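You operate a simulated robot arm through the tools that you are given. There is no shell and no other tool. Be economical: measure what you need, move in short steps, check, and stop when the job is done.

You run a simulated robot arm. Do the job below in one go: nothing can be reset, and whatever is moved stays where it is left.

JOB
Put the masking strip on the grey bay a.

Only the result counts: the job must be done as asked and must still hold three seconds after the hand-in. Knocking over, shifting, dropping, spilling or breaking anything else fails it.

ROBOT AND FRAMES
A 7-joint arm with a two-finger parallel gripper, fixed in place. Base frame: the origin is at the foot of the arm, x ahead of it, y to its left, z up. Lengths are in m, angles in rad, forces in N, time in s.
Its first joint turns from -1.152 to 1.152 rad. Payload 2.5 kg.
The TCP is the grasp point between the finger pads, 0.023 m short of the fingertips. In the tool frame z runs along the fingers and y along their closing line. The gripper opens to 0.094 m. The fingers are 0.038 m wide and 0.01 m thick; the gripper's body (0.054 by 0.096 m) begins 0.039 m behind the TCP.
Orientation is that of the tool frame in the base frame, as [roll, pitch, yaw] about the fixed x, y, z axes, in that order (R = Rz(yaw) Ry(pitch) Rx(roll)). With the fingers straight down and closing along the base's y, the tool's x points along the base's -x, its y along +y and its z along -z.

CONTROLS
- The arm moves only by the tool step_arm. Its argument "plan" is a list of rows, each a list of 3 entries, a list of its own where there are three numbers: the gripper command, from -1 (shut) to 1 (fully open), values between in proportion, then the shift along the base's x, y, z in units of 400 mm (1.0 is 400 mm), then the turn about the base's z in units of 90 degrees (1.0 is 90 degrees). In form: [[grip, [dx, dy, dz], spin], ...]. A call has 1 to 10 rows; each row is the pose to reach, as a shift and turn from the pose commanded when the call began. A call with a number of a shift or a turn outside -1 to 1 is refused whole. Rows are played at 5 a second. More than 0.05 m and 0.15 rad between two rows, or a gripper value outside its range, and nothing of the call is played. Where a pose cannot be reached the arm comes as near as it can. A force on the tool above 40 N (or 10 N above the force at the start of the call, whichever is more), or a blocked arm, ends the call early, and 0.2 s more pass. The fingers move at their own pace (about 0.108 m/s each) and stop on an object; they squeeze with about 31 N. The grip force told is the motor's: it shows also when the fingers shut on nothing. Time passes only in rows, and 0.2 s behind the last, so rows that repeat a pose let the fingers close. The reply holds the time, the measured pose of the TCP, the force on the tool along the base axes, the opening and the grip force, in the units named above and with some noise.
- Cameras (640 x 400 px; columns grow to the right, rows downward): "scene" is fixed at [0.1268, -0.4113, 0.5522]; the picture's right is [0.76, -0.64, 0.00], its down [-0.32, -0.38, -0.87] and it looks along [0.56, 0.66, -0.50] (base axes); focal length 214 px, centre (320, 200). "wrist" rides on the gripper at [-0.039, 0, -0.044] in the tool frame; the picture's right is [0.00, -1.00, 0.00], its down [0.97, 0.00, -0.24] and it looks along [0.24, 0.00, 0.97] (tool axes); focal length 218 px, centre (320, 200).
- camera(camera): a new picture of that camera. It takes no simulated time.
- pixel_to_xyz(camera, pixels): there is no depth. For up to 12 entries [column, row, z] of the newest picture of that camera ("zoom" is the newest enlarged one), the place [x, y] in the base frame at which the ray of that pixel passes the height z, good to about 0.003 m. It takes no simulated time.
- close_up(camera, box): a new picture of the part [left, top, right, bottom] of that camera's present view, enlarged. It takes no simulated time.
- finish_job(): hands the job in; it is judged then, once.

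Keep the steps short. Do not move on a guess: measure, check each grasp and each placing, and mend mistakes. In all there are 60 turns and 20 pictures (those below and enlarged ones count). Leave the gripper open and the arm clear of the work at the hand-in unless told otherwise, and finish with a single line.

The tools are called after "Emit:" by a JSON object that holds its "op" and its "data". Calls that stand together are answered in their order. step_arm: Moves the arm, as the interface text tells. Its arguments: {"type":"object","properties":{"plan":{"type":"array"}},"required":["plan"]} The other tools are called the same way: camera (camera) takes a picture; pixel_to_xyz (camera, pixels) gives the place at which the rays of pixels pass given heights; close_up (camera, box) takes an enlarged picture of a part of a camera's view; finish_job () hands the job in.

At the start:

```text
clock: 0.0
eef_pos: [0.2482, -0.1259, 0.5962]
tool_rot: [3.141, 0.0, -3.142]
ft_force: [0.4, 0.2, 0.2]
width: 0.0941
grip_force: 0.0
```

scene: 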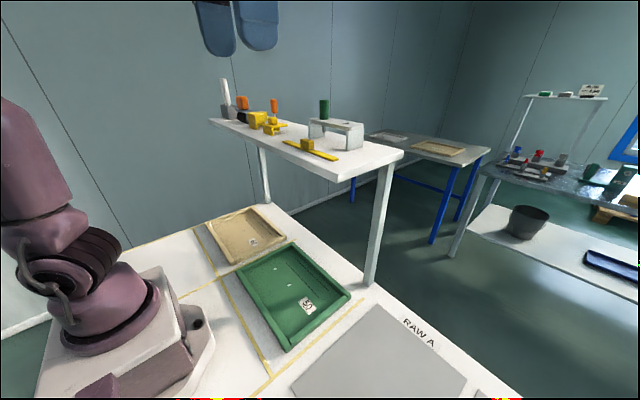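
wrist: 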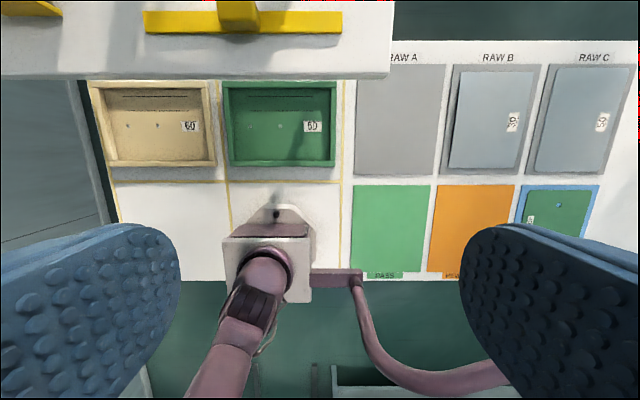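

The wrist view shows a grey pad marked "RAW A" near (400,120), and a yellow strip with a knob near (243,20) on a raised shelf. I'll enlarge both before measuring.

Emit:
{"op": "close_up", "data": {"camera": "scene", "box": [200, 70, 410, 200]}}

Emit:
{"op": "close_up", "data": {"camera": "wrist", "box": [0, 0, 640, 400]}}

Emit:
{"op": "pixel_to_xyz", "data": {"camera": "wrist", "pixels": [[360, 65, 0.42], [445, 65, 0.42], [433, 174, 0.42], [354, 174, 0.42], [270, 215, 0.42], [145, 22, 0.5], [342, 22, 0.5], [243, 22, 0.5], [388, 76, 0.5], [243, 22, 0.45]]}}

Emit:
{"op": "pixel_to_xyz", "data": {"camera": "scene", "pixels": [[284, 141, 0.5], [338, 159, 0.5], [308, 150, 0.5], [403, 152, 0.5], [208, 120, 0.5], [370, 305, 0.42], [465, 378, 0.42], [290, 388, 0.42], [130, 330, 0.42], [370, 285, 0.42]]}}

```text
3.05 times, centred on (305, 135) of scene
```

zoom: 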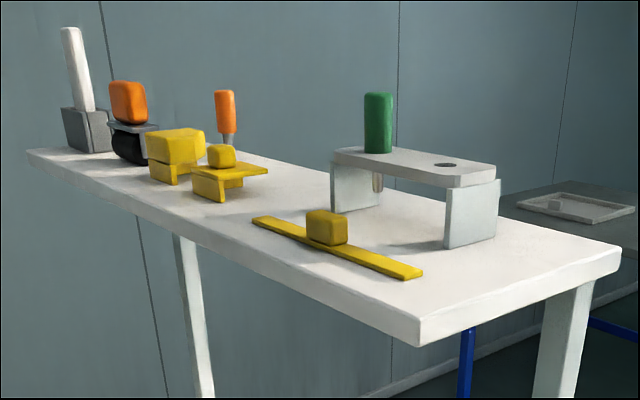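

```text
1.00 times, centred on (320, 200) of wrist
```

zoom: 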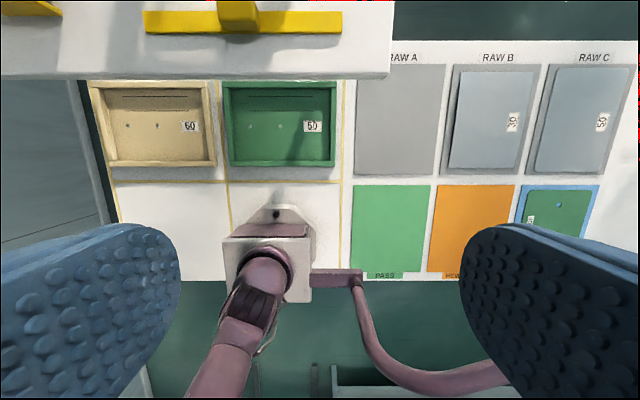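

```text
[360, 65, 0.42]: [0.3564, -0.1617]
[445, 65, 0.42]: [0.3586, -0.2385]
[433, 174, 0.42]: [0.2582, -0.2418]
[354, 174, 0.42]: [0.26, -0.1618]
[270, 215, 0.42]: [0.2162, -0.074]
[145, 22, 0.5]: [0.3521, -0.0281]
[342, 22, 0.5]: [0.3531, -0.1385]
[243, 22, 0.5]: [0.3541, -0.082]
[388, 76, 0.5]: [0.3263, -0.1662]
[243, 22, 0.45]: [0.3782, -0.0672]
```

```text
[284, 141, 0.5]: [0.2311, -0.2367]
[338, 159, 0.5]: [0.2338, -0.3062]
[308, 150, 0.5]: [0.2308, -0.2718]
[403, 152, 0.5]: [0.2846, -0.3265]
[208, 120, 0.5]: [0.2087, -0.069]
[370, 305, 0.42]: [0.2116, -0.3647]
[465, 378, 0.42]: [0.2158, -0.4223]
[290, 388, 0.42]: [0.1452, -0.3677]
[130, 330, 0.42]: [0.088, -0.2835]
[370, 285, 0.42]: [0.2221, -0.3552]
```

The readings from the two cameras don't agree at those heights. Perhaps the shelf is the 0.42 surface and the bench is at another height. I'll check the same points at several heights.

Emit:
{"op": "pixel_to_xyz", "data": {"camera": "scene", "pixels": [[284, 141, 0.42], [338, 159, 0.42], [403, 152, 0.42], [370, 305, 0.0], [465, 378, 0.0], [290, 388, 0.0], [120, 370, 0.0], [350, 290, 0.0], [370, 305, 0.1], [465, 378, 0.1], [290, 388, 0.1], [338, 159, 0.44]]}}

Emit:
{"op": "pixel_to_xyz", "data": {"camera": "wrist", "pixels": [[145, 33, 0.42], [342, 33, 0.42], [388, 76, 0.42], [360, 65, 0.0], [445, 65, 0.0], [433, 174, 0.0], [354, 174, 0.0], [270, 270, 0.0], [360, 65, 0.1], [445, 65, 0.1], [433, 174, 0.1], [354, 174, 0.1]]}}

```text
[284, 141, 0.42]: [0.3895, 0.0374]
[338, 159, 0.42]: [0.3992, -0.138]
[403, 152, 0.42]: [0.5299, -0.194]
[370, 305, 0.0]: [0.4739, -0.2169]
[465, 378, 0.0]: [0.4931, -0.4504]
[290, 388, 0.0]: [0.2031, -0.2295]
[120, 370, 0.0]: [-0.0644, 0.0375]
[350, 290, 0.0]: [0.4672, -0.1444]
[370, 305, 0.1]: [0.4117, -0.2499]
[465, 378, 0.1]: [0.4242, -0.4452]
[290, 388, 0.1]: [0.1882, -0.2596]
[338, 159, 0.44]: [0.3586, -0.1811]
```

```text
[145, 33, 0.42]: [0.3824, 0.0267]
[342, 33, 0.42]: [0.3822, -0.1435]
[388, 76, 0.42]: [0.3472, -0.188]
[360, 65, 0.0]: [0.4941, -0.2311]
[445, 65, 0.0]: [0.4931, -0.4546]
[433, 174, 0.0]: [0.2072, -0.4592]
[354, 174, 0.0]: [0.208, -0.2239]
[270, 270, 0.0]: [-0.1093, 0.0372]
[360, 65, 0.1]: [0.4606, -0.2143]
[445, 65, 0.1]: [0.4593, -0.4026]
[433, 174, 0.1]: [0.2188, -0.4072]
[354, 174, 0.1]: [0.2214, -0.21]
```

Both cameras now agree. The bench with the pads is at z≈0: RAW A spans x 0.21 to 0.49 and y -0.23 to -0.455. The shelf is at z≈0.42, with the strip near x 0.39, y -0.14 to 0.03. I'll move above the strip, staying high, to see it from overhead.

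Emit:
{"op": "step_arm", "data": {"plan": [[1, [0.06, 0.045, 0.02], 0], [1, [0.12, 0.09, 0.04], 0], [1, [0.18, 0.135, 0.05], 0], [1, [0.23, 0.175, 0.06], 0], [1, [0.23, 0.175, 0.06], 0]]}}

Emit:
{"op": "camera", "data": {"camera": "wrist"}}

```text
clock: 1.2
eef_pos: [0.3266, -0.0528, 0.5896]
tool_rot: [3.141, 0.004, -3.141]
ft_force: [0.6, -0.9, 0.0]
width: 0.0938
grip_force: 0.0
out of reach, approached as far as the arm can: row 1, 2, 3, 4, 5
```

```text
15 pictures are left
```

wrist: 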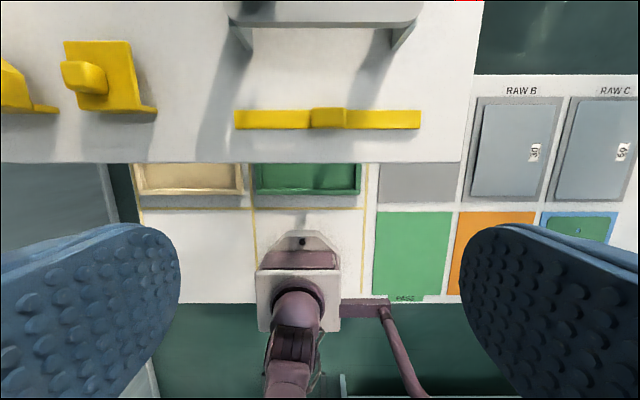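

The arm's reach limit stopped it at x 0.327, but the strip is clearly visible, with ends at (235,120) and (420,120) and a knob at (328,118). I'll measure it and the bridge behind it.

Emit:
{"op": "pixel_to_xyz", "data": {"camera": "wrist", "pixels": [[235, 129, 0.42], [420, 129, 0.42], [236, 111, 0.424], [419, 111, 0.424], [310, 128, 0.44], [346, 128, 0.44], [312, 108, 0.44], [344, 108, 0.44], [228, 27, 0.47], [418, 27, 0.47], [250, 48, 0.42], [462, 162, 0.42]]}}

Emit:
{"op": "close_up", "data": {"camera": "wrist", "box": [220, 0, 440, 138]}}

Emit:
{"op": "pixel_to_xyz", "data": {"camera": "scene", "pixels": [[300.5, 139, 0.44], [313.5, 140, 0.44], [313.5, 151, 0.424], [307, 150, 0.42], [338, 159, 0.423], [283, 141, 0.423]]}}

```text
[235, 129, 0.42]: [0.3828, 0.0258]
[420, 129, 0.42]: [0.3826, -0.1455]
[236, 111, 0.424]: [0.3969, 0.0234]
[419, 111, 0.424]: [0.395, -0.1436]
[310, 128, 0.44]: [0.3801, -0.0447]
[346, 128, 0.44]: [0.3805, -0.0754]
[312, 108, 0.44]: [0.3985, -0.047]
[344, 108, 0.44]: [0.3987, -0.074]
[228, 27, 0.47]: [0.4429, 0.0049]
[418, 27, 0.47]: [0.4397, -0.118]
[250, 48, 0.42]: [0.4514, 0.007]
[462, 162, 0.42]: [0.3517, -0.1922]
```

```text
2.90 times, centred on (330, 69) of wrist
```

zoom: 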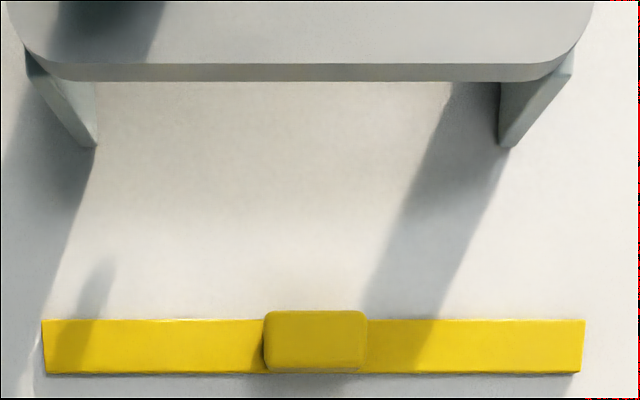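

```text
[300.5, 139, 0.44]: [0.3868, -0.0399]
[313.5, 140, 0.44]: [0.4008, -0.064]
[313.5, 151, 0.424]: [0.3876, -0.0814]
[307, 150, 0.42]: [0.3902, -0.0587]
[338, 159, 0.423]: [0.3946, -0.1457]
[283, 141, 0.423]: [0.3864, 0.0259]
```

Strip centre is (0.389, -0.060). The knob is about 0.03 m along y and 0.018 m along x, with its top near z 0.44. The bridge front is at x≈0.443. Closing along y on the knob fits. I'll descend a little first, because reach is greater lower down.

Emit:
{"op": "step_arm", "data": {"plan": [[1, [0, 0, -0.1], 0], [1, [0, 0, -0.2], 0], [1, [0, 0, -0.2], 0]]}}

```text
clock: 2.0
eef_pos: [0.3282, -0.0542, 0.5088]
tool_rot: [-3.141, 0.0, -3.141]
ft_force: [-0.2, 0.6, 0.7]
width: 0.0943
grip_force: 0.0
```

The TCP is at (0.328, -0.054, 0.509). Next I'll move forward to above the knob at z≈0.495, which puts the fingertips at about 0.472, above the knob.

Emit:
{"op": "step_arm", "data": {"plan": [[1, [0.05, -0.005, -0.02], 0], [1, [0.1, -0.01, -0.03], 0], [1, [0.153, -0.015, -0.035], 0], [1, [0.153, -0.015, -0.035], 0]]}}

Emit:
{"op": "camera", "data": {"camera": "scene"}}

Emit:
{"op": "camera", "data": {"camera": "wrist"}}

```text
clock: 3.0
eef_pos: [0.3898, -0.0595, 0.496]
tool_rot: [-3.141, 0.0, -3.141]
ft_force: [-0.4, -0.3, 0.7]
width: 0.0941
grip_force: 0.0
```

```text
13 pictures are left
```

scene: 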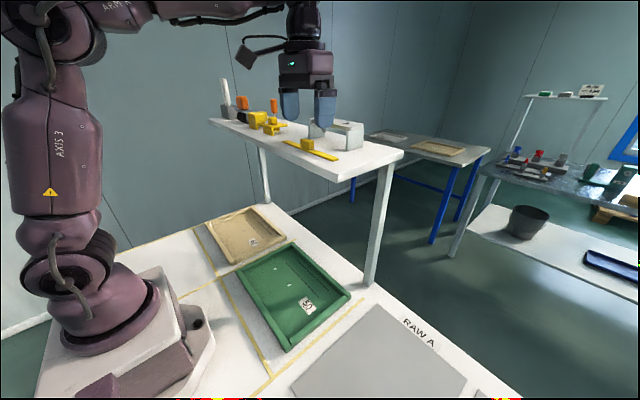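

```text
12 pictures are left
```

wrist: 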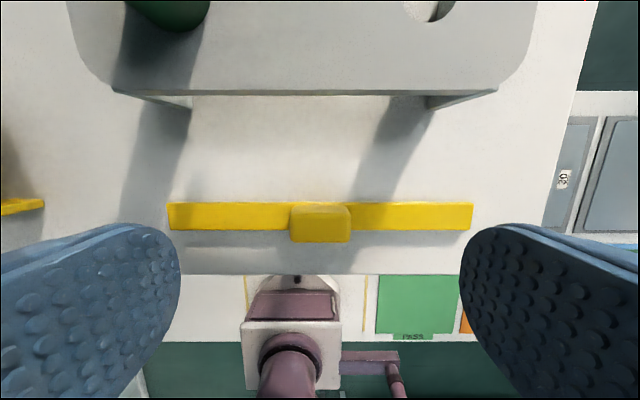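

The knob sits at column 320, centred between the fingers. I'll check its x and top height.

Emit:
{"op": "pixel_to_xyz", "data": {"camera": "wrist", "pixels": [[320, 207, 0.44], [320, 236, 0.44], [290, 230, 0.44], [350, 230, 0.44], [168, 229, 0.42], [472, 229, 0.42], [320, 203, 0.424], [168, 204, 0.424], [472, 203, 0.424]]}}

Emit:
{"op": "close_up", "data": {"camera": "scene", "box": [270, 80, 370, 170]}}

```text
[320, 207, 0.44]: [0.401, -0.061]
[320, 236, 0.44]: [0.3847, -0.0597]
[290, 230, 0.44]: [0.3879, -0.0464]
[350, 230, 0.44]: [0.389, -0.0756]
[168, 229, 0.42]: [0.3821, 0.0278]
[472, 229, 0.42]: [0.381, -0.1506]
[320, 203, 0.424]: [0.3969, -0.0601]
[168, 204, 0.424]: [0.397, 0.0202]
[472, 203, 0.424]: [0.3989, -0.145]
```

```text
4.44 times, centred on (320, 125) of scene
```

zoom: 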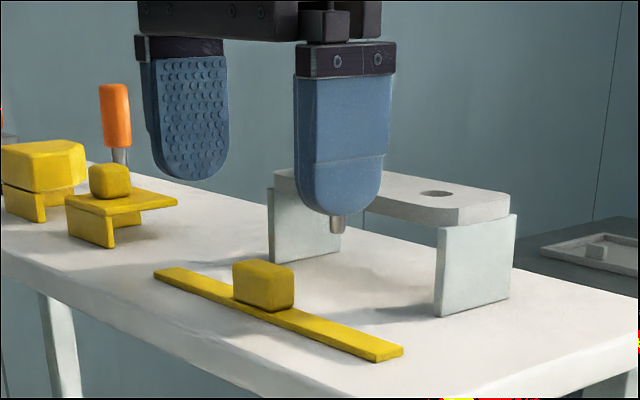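

The knob is centred at (0.391, -0.060). I'll descend to TCP z≈0.450, putting the fingertips at 0.427, just above the bar's top face.

Emit:
{"op": "step_arm", "data": {"plan": [[1, [0.003, 0, -0.05], 0], [1, [0.003, 0, -0.09], 0], [1, [0.003, 0, -0.115], 0], [1, [0.003, 0, -0.115], 0]]}}

Emit:
{"op": "close_up", "data": {"camera": "scene", "box": [270, 80, 370, 170]}}

```text
clock: 4.0
eef_pos: [0.3879, -0.0593, 0.4488]
tool_rot: [3.141, -0.001, 3.141]
ft_force: [-0.8, -0.5, 0.1]
width: 0.094
grip_force: 0.1
```

```text
4.44 times, centred on (320, 125) of scene
```

zoom: 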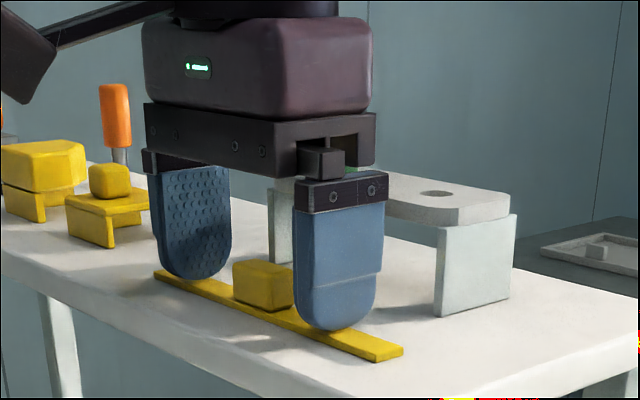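

The fingers straddle the knob just above the bar, with no contact force. I'll close the gripper now.

Emit:
{"op": "step_arm", "data": {"plan": [[-1, [0, 0, 0], 0], [-1, [0, 0, 0], 0], [-1, [0, 0, 0], 0], [-1, [0, 0, 0], 0]]}}

```text
clock: 5.0
eef_pos: [0.389, -0.0599, 0.4483]
tool_rot: [-3.141, 0.0, -3.142]
ft_force: [-0.2, 0.4, 0.1]
width: 0.0284
grip_force: 31.1
```

The width stopped at 0.028 m with 31 N, so the knob is gripped. I'll lift 40 mm and check.

Emit:
{"op": "step_arm", "data": {"plan": [[-1, [0, 0, 0.03], 0], [-1, [0, 0, 0.07], 0], [-1, [0, 0, 0.1], 0], [-1, [0, 0, 0.1], 0]]}}

Emit:
{"op": "camera", "data": {"camera": "wrist"}}

```text
clock: 6.0
eef_pos: [0.3905, -0.0583, 0.4891]
tool_rot: [3.141, 0.0, -3.141]
ft_force: [-0.5, -0.6, 0.0]
width: 0.0285
grip_force: 30.7
```

```text
9 pictures are left
```

wrist: 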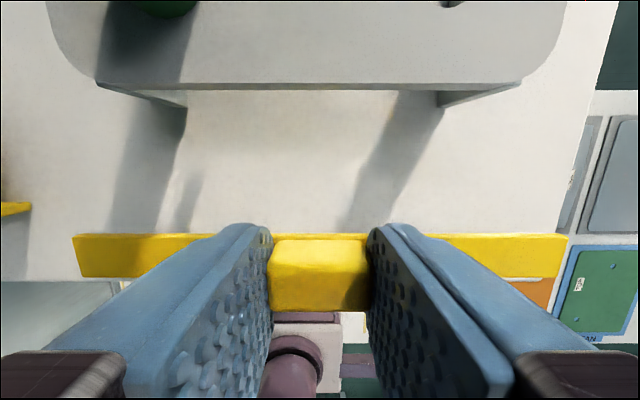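

The strip is held level and straight, with its underside about 0.0285 m below the TCP. Next I'll pull back over the shelf's front edge to x≈0.26, level.

Emit:
{"op": "step_arm", "data": {"plan": [[-1, [-0.05, 0, 0.01], 0], [-1, [-0.13, 0, 0.02], 0], [-1, [-0.21, 0, 0.03], 0], [-1, [-0.28, 0, 0.03], 0], [-1, [-0.325, 0, 0.03], 0], [-1, [-0.325, 0, 0.03], 0]]}}

Emit:
{"op": "step_arm", "data": {"plan": [[-1, [0, -0.05, 0], 0], [-1, [0, -0.13, 0], 0], [-1, [0, -0.21, 0], 0], [-1, [0, -0.29, 0], 0], [-1, [0, -0.37, 0], 0], [-1, [0, -0.45, 0], 0], [-1, [0, -0.53, 0], 0], [-1, [0, -0.6, 0], 0], [-1, [0, -0.6, 0], 0]]}}

```text
clock: 7.4
eef_pos: [0.2583, -0.0602, 0.4992]
tool_rot: [3.141, 0.002, 3.14]
ft_force: [-0.7, 0.0, 0.1]
width: 0.0286
grip_force: 30.8
```

```text
clock: 9.4
eef_pos: [0.2588, -0.2979, 0.4992]
tool_rot: [3.141, -0.001, -3.141]
ft_force: [1.1, 0.2, -0.1]
width: 0.0282
grip_force: 31.2
```

I'm clear of the shelf at (0.259, -0.298, 0.499) with the grip holding. I'll go down to z≈0.15, drifting outward toward (0.31, -0.342) below shelf level.

Emit:
{"op": "step_arm", "data": {"plan": [[-1, [0, -0.01, -0.06], 0], [-1, [0, -0.03, -0.15], 0], [-1, [0, -0.05, -0.24], 0], [-1, [0, -0.07, -0.33], 0], [-1, [0.02, -0.09, -0.42], 0], [-1, [0.045, -0.11, -0.51], 0], [-1, [0.075, -0.11, -0.6], 0], [-1, [0.105, -0.11, -0.69], 0], [-1, [0.128, -0.11, -0.78], 0], [-1, [0.128, -0.11, -0.86], 0]]}}

Emit:
{"op": "camera", "data": {"camera": "wrist"}}

Emit:
{"op": "camera", "data": {"camera": "scene"}}

```text
clock: 11.6
eef_pos: [0.3109, -0.343, 0.1555]
tool_rot: [-3.141, 0.0, 3.14]
ft_force: [-0.1, -0.1, 0.1]
width: 0.0283
grip_force: 30.5
```

```text
8 pictures are left
```

wrist: 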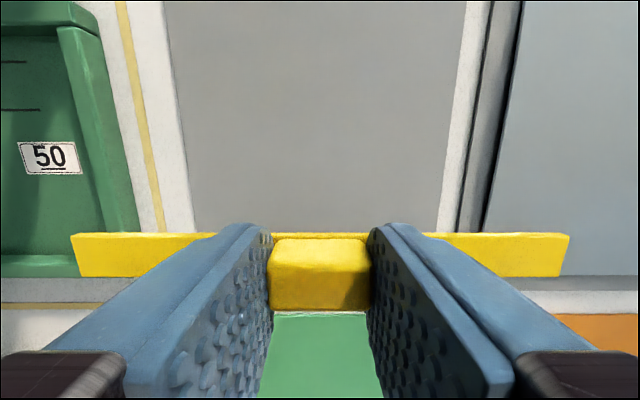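

```text
7 pictures are left
```

scene: 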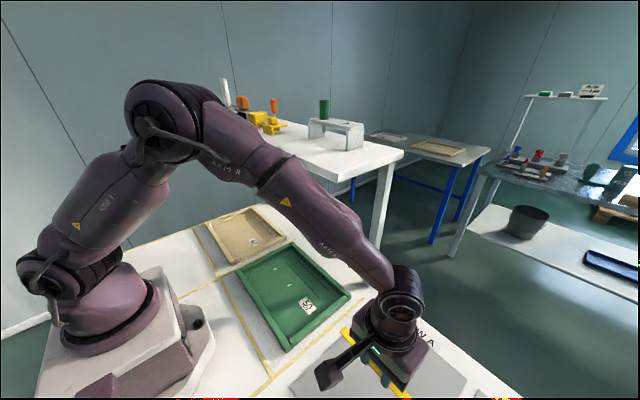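

The strip hangs level over the grey pad. I'll measure the pad's edges from here at candidate heights.

Emit:
{"op": "pixel_to_xyz", "data": {"camera": "wrist", "pixels": [[163, 0, 0.0], [466, 0, 0.0], [194, 230, 0.0], [437, 230, 0.0], [320, 312, 0.0], [194, 230, 0.02], [437, 230, 0.02], [600, 310, 0.0], [600, 276, 0.0]]}}

Emit:
{"op": "close_up", "data": {"camera": "scene", "box": [260, 280, 540, 400]}}

```text
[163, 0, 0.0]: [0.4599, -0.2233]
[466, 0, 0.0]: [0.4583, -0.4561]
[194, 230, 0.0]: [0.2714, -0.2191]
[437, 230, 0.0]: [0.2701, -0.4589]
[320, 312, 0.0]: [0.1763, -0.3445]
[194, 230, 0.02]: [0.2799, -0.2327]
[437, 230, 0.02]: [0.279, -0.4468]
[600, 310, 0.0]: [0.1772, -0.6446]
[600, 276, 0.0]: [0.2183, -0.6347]
```

```text
2.29 times, centred on (400, 340) of scene
```

zoom: 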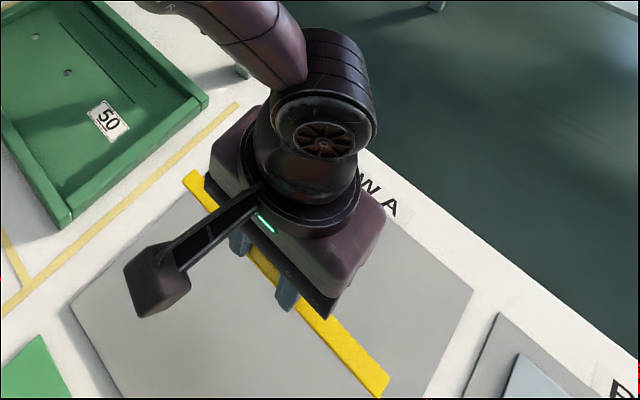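

The pad spans x 0.21 to 0.49 and y -0.22 to -0.457, so the strip is centred over it in y. I'll lower to TCP z≈0.05 and move to x≈0.325.

Emit:
{"op": "step_arm", "data": {"plan": [[-1, [0.02, 0, -0.07], 0], [-1, [0.035, 0, -0.14], 0], [-1, [0.035, 0, -0.2], 0], [-1, [0.035, 0, -0.24], 0], [-1, [0.035, 0, -0.262], 0], [-1, [0.035, 0, -0.262], 0]]}}

Emit:
{"op": "close_up", "data": {"camera": "scene", "box": [260, 280, 540, 400]}}

```text
clock: 13.0
eef_pos: [0.3254, -0.343, 0.0527]
tool_rot: [3.14, 0.001, 3.141]
ft_force: [0.1, 0.2, -0.6]
width: 0.0285
grip_force: 31.2
```

```text
2.29 times, centred on (400, 340) of scene
```

zoom: 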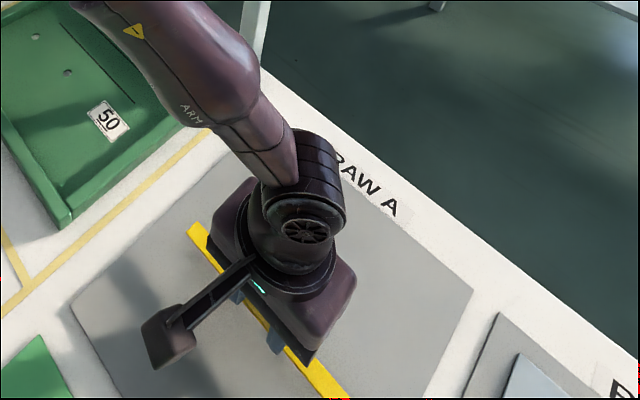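

The TCP is at z 0.053, so the strip's underside is about 0.024. I'll lower 2 mm per row and watch the force.

Emit:
{"op": "step_arm", "data": {"plan": [[-1, [0, 0, -0.005], 0], [-1, [0, 0, -0.01], 0], [-1, [0, 0, -0.015], 0], [-1, [0, 0, -0.02], 0], [-1, [0, 0, -0.025], 0], [-1, [0, 0, -0.03], 0], [-1, [0, 0, -0.035], 0], [-1, [0, 0, -0.04], 0]]}}

```text
clock: 14.8
eef_pos: [0.3252, -0.3432, 0.0344]
tool_rot: [3.141, 0.0, -3.14]
ft_force: [-0.2, -1.3, -0.6]
width: 0.0285
grip_force: 31.1
```

No contact yet at z 0.034. I'll continue at about 1 mm per row.

Emit:
{"op": "step_arm", "data": {"plan": [[-1, [0, 0, -0.0025], 0], [-1, [0, 0, -0.005], 0], [-1, [0, 0, -0.0075], 0], [-1, [0, 0, -0.01], 0]]}}

```text
clock: 15.8
eef_pos: [0.324, -0.3428, 0.0323]
tool_rot: [3.141, 0.001, 3.141]
ft_force: [-2.5, 3.4, 10.1]
width: 0.0285
grip_force: 31.1
```

Contact at z≈0.032 with 10 N upward, so the strip is resting on the pad. I'll ease up slightly and open.

Emit:
{"op": "step_arm", "data": {"plan": [[-1, [0, 0, 0.0015], 0], [-1, [0, 0, 0.0015], 0], [-0.2, [0, 0, 0.0015], 0], [0.2, [0, 0, 0.0015], 0], [0.2, [0, 0, 0.0015], 0]]}}

```text
clock: 17.0
eef_pos: [0.3243, -0.3433, 0.0313]
tool_rot: [-3.141, 0.0, -3.141]
ft_force: [-0.3, -0.6, 0.6]
width: 0.0564
grip_force: 0.0
```

The gripper is open to 0.056 m with no force. I'll lift straight up and check the placing.

Emit:
{"op": "step_arm", "data": {"plan": [[0.2, [0, 0, 0.03], 0], [0.2, [0, 0, 0.08], 0], [0.5, [0, 0, 0.16], 0], [1, [0, 0, 0.25], 0], [1, [-0.05, 0, 0.34], 0], [1, [-0.12, 0, 0.42], 0], [1, [-0.18, 0, 0.5], 0], [1, [-0.18, 0, 0.5], 0]]}}

Emit:
{"op": "camera", "data": {"camera": "wrist"}}

Emit:
{"op": "camera", "data": {"camera": "scene"}}

```text
clock: 18.8
eef_pos: [0.2518, -0.3431, 0.2329]
tool_rot: [3.142, -0.001, 3.141]
ft_force: [-0.1, 0.5, 0.7]
width: 0.0941
grip_force: 0.0
```

```text
4 pictures are left
```

wrist: 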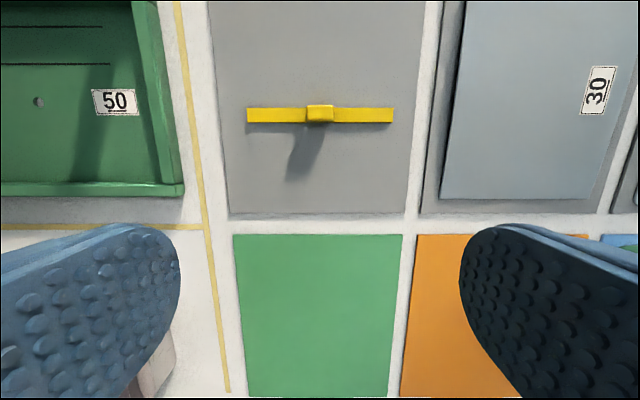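

```text
3 pictures are left
```

scene: 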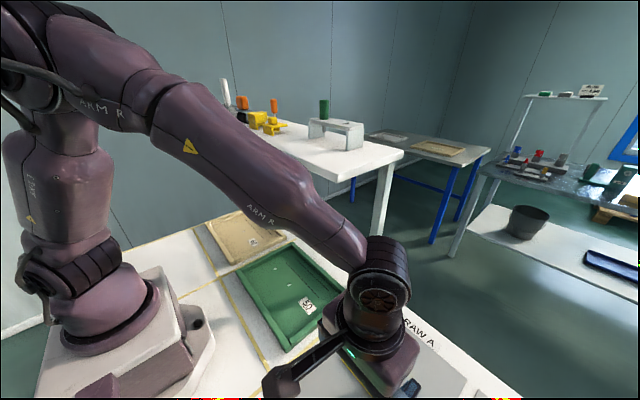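

The strip lies flat and wholly inside grey bay A, at columns 247 to 393 within the pad's roughly 220 to 415. Nothing else has moved, and the gripper is open and clear, so I'm handing in.

Emit:
{"op": "finish_job", "data": {}}

```text
The job is handed in.
```

The masking strip is lying flat inside grey bay A (marked RAW A), the gripper is open and clear of it, and the job is handed in.
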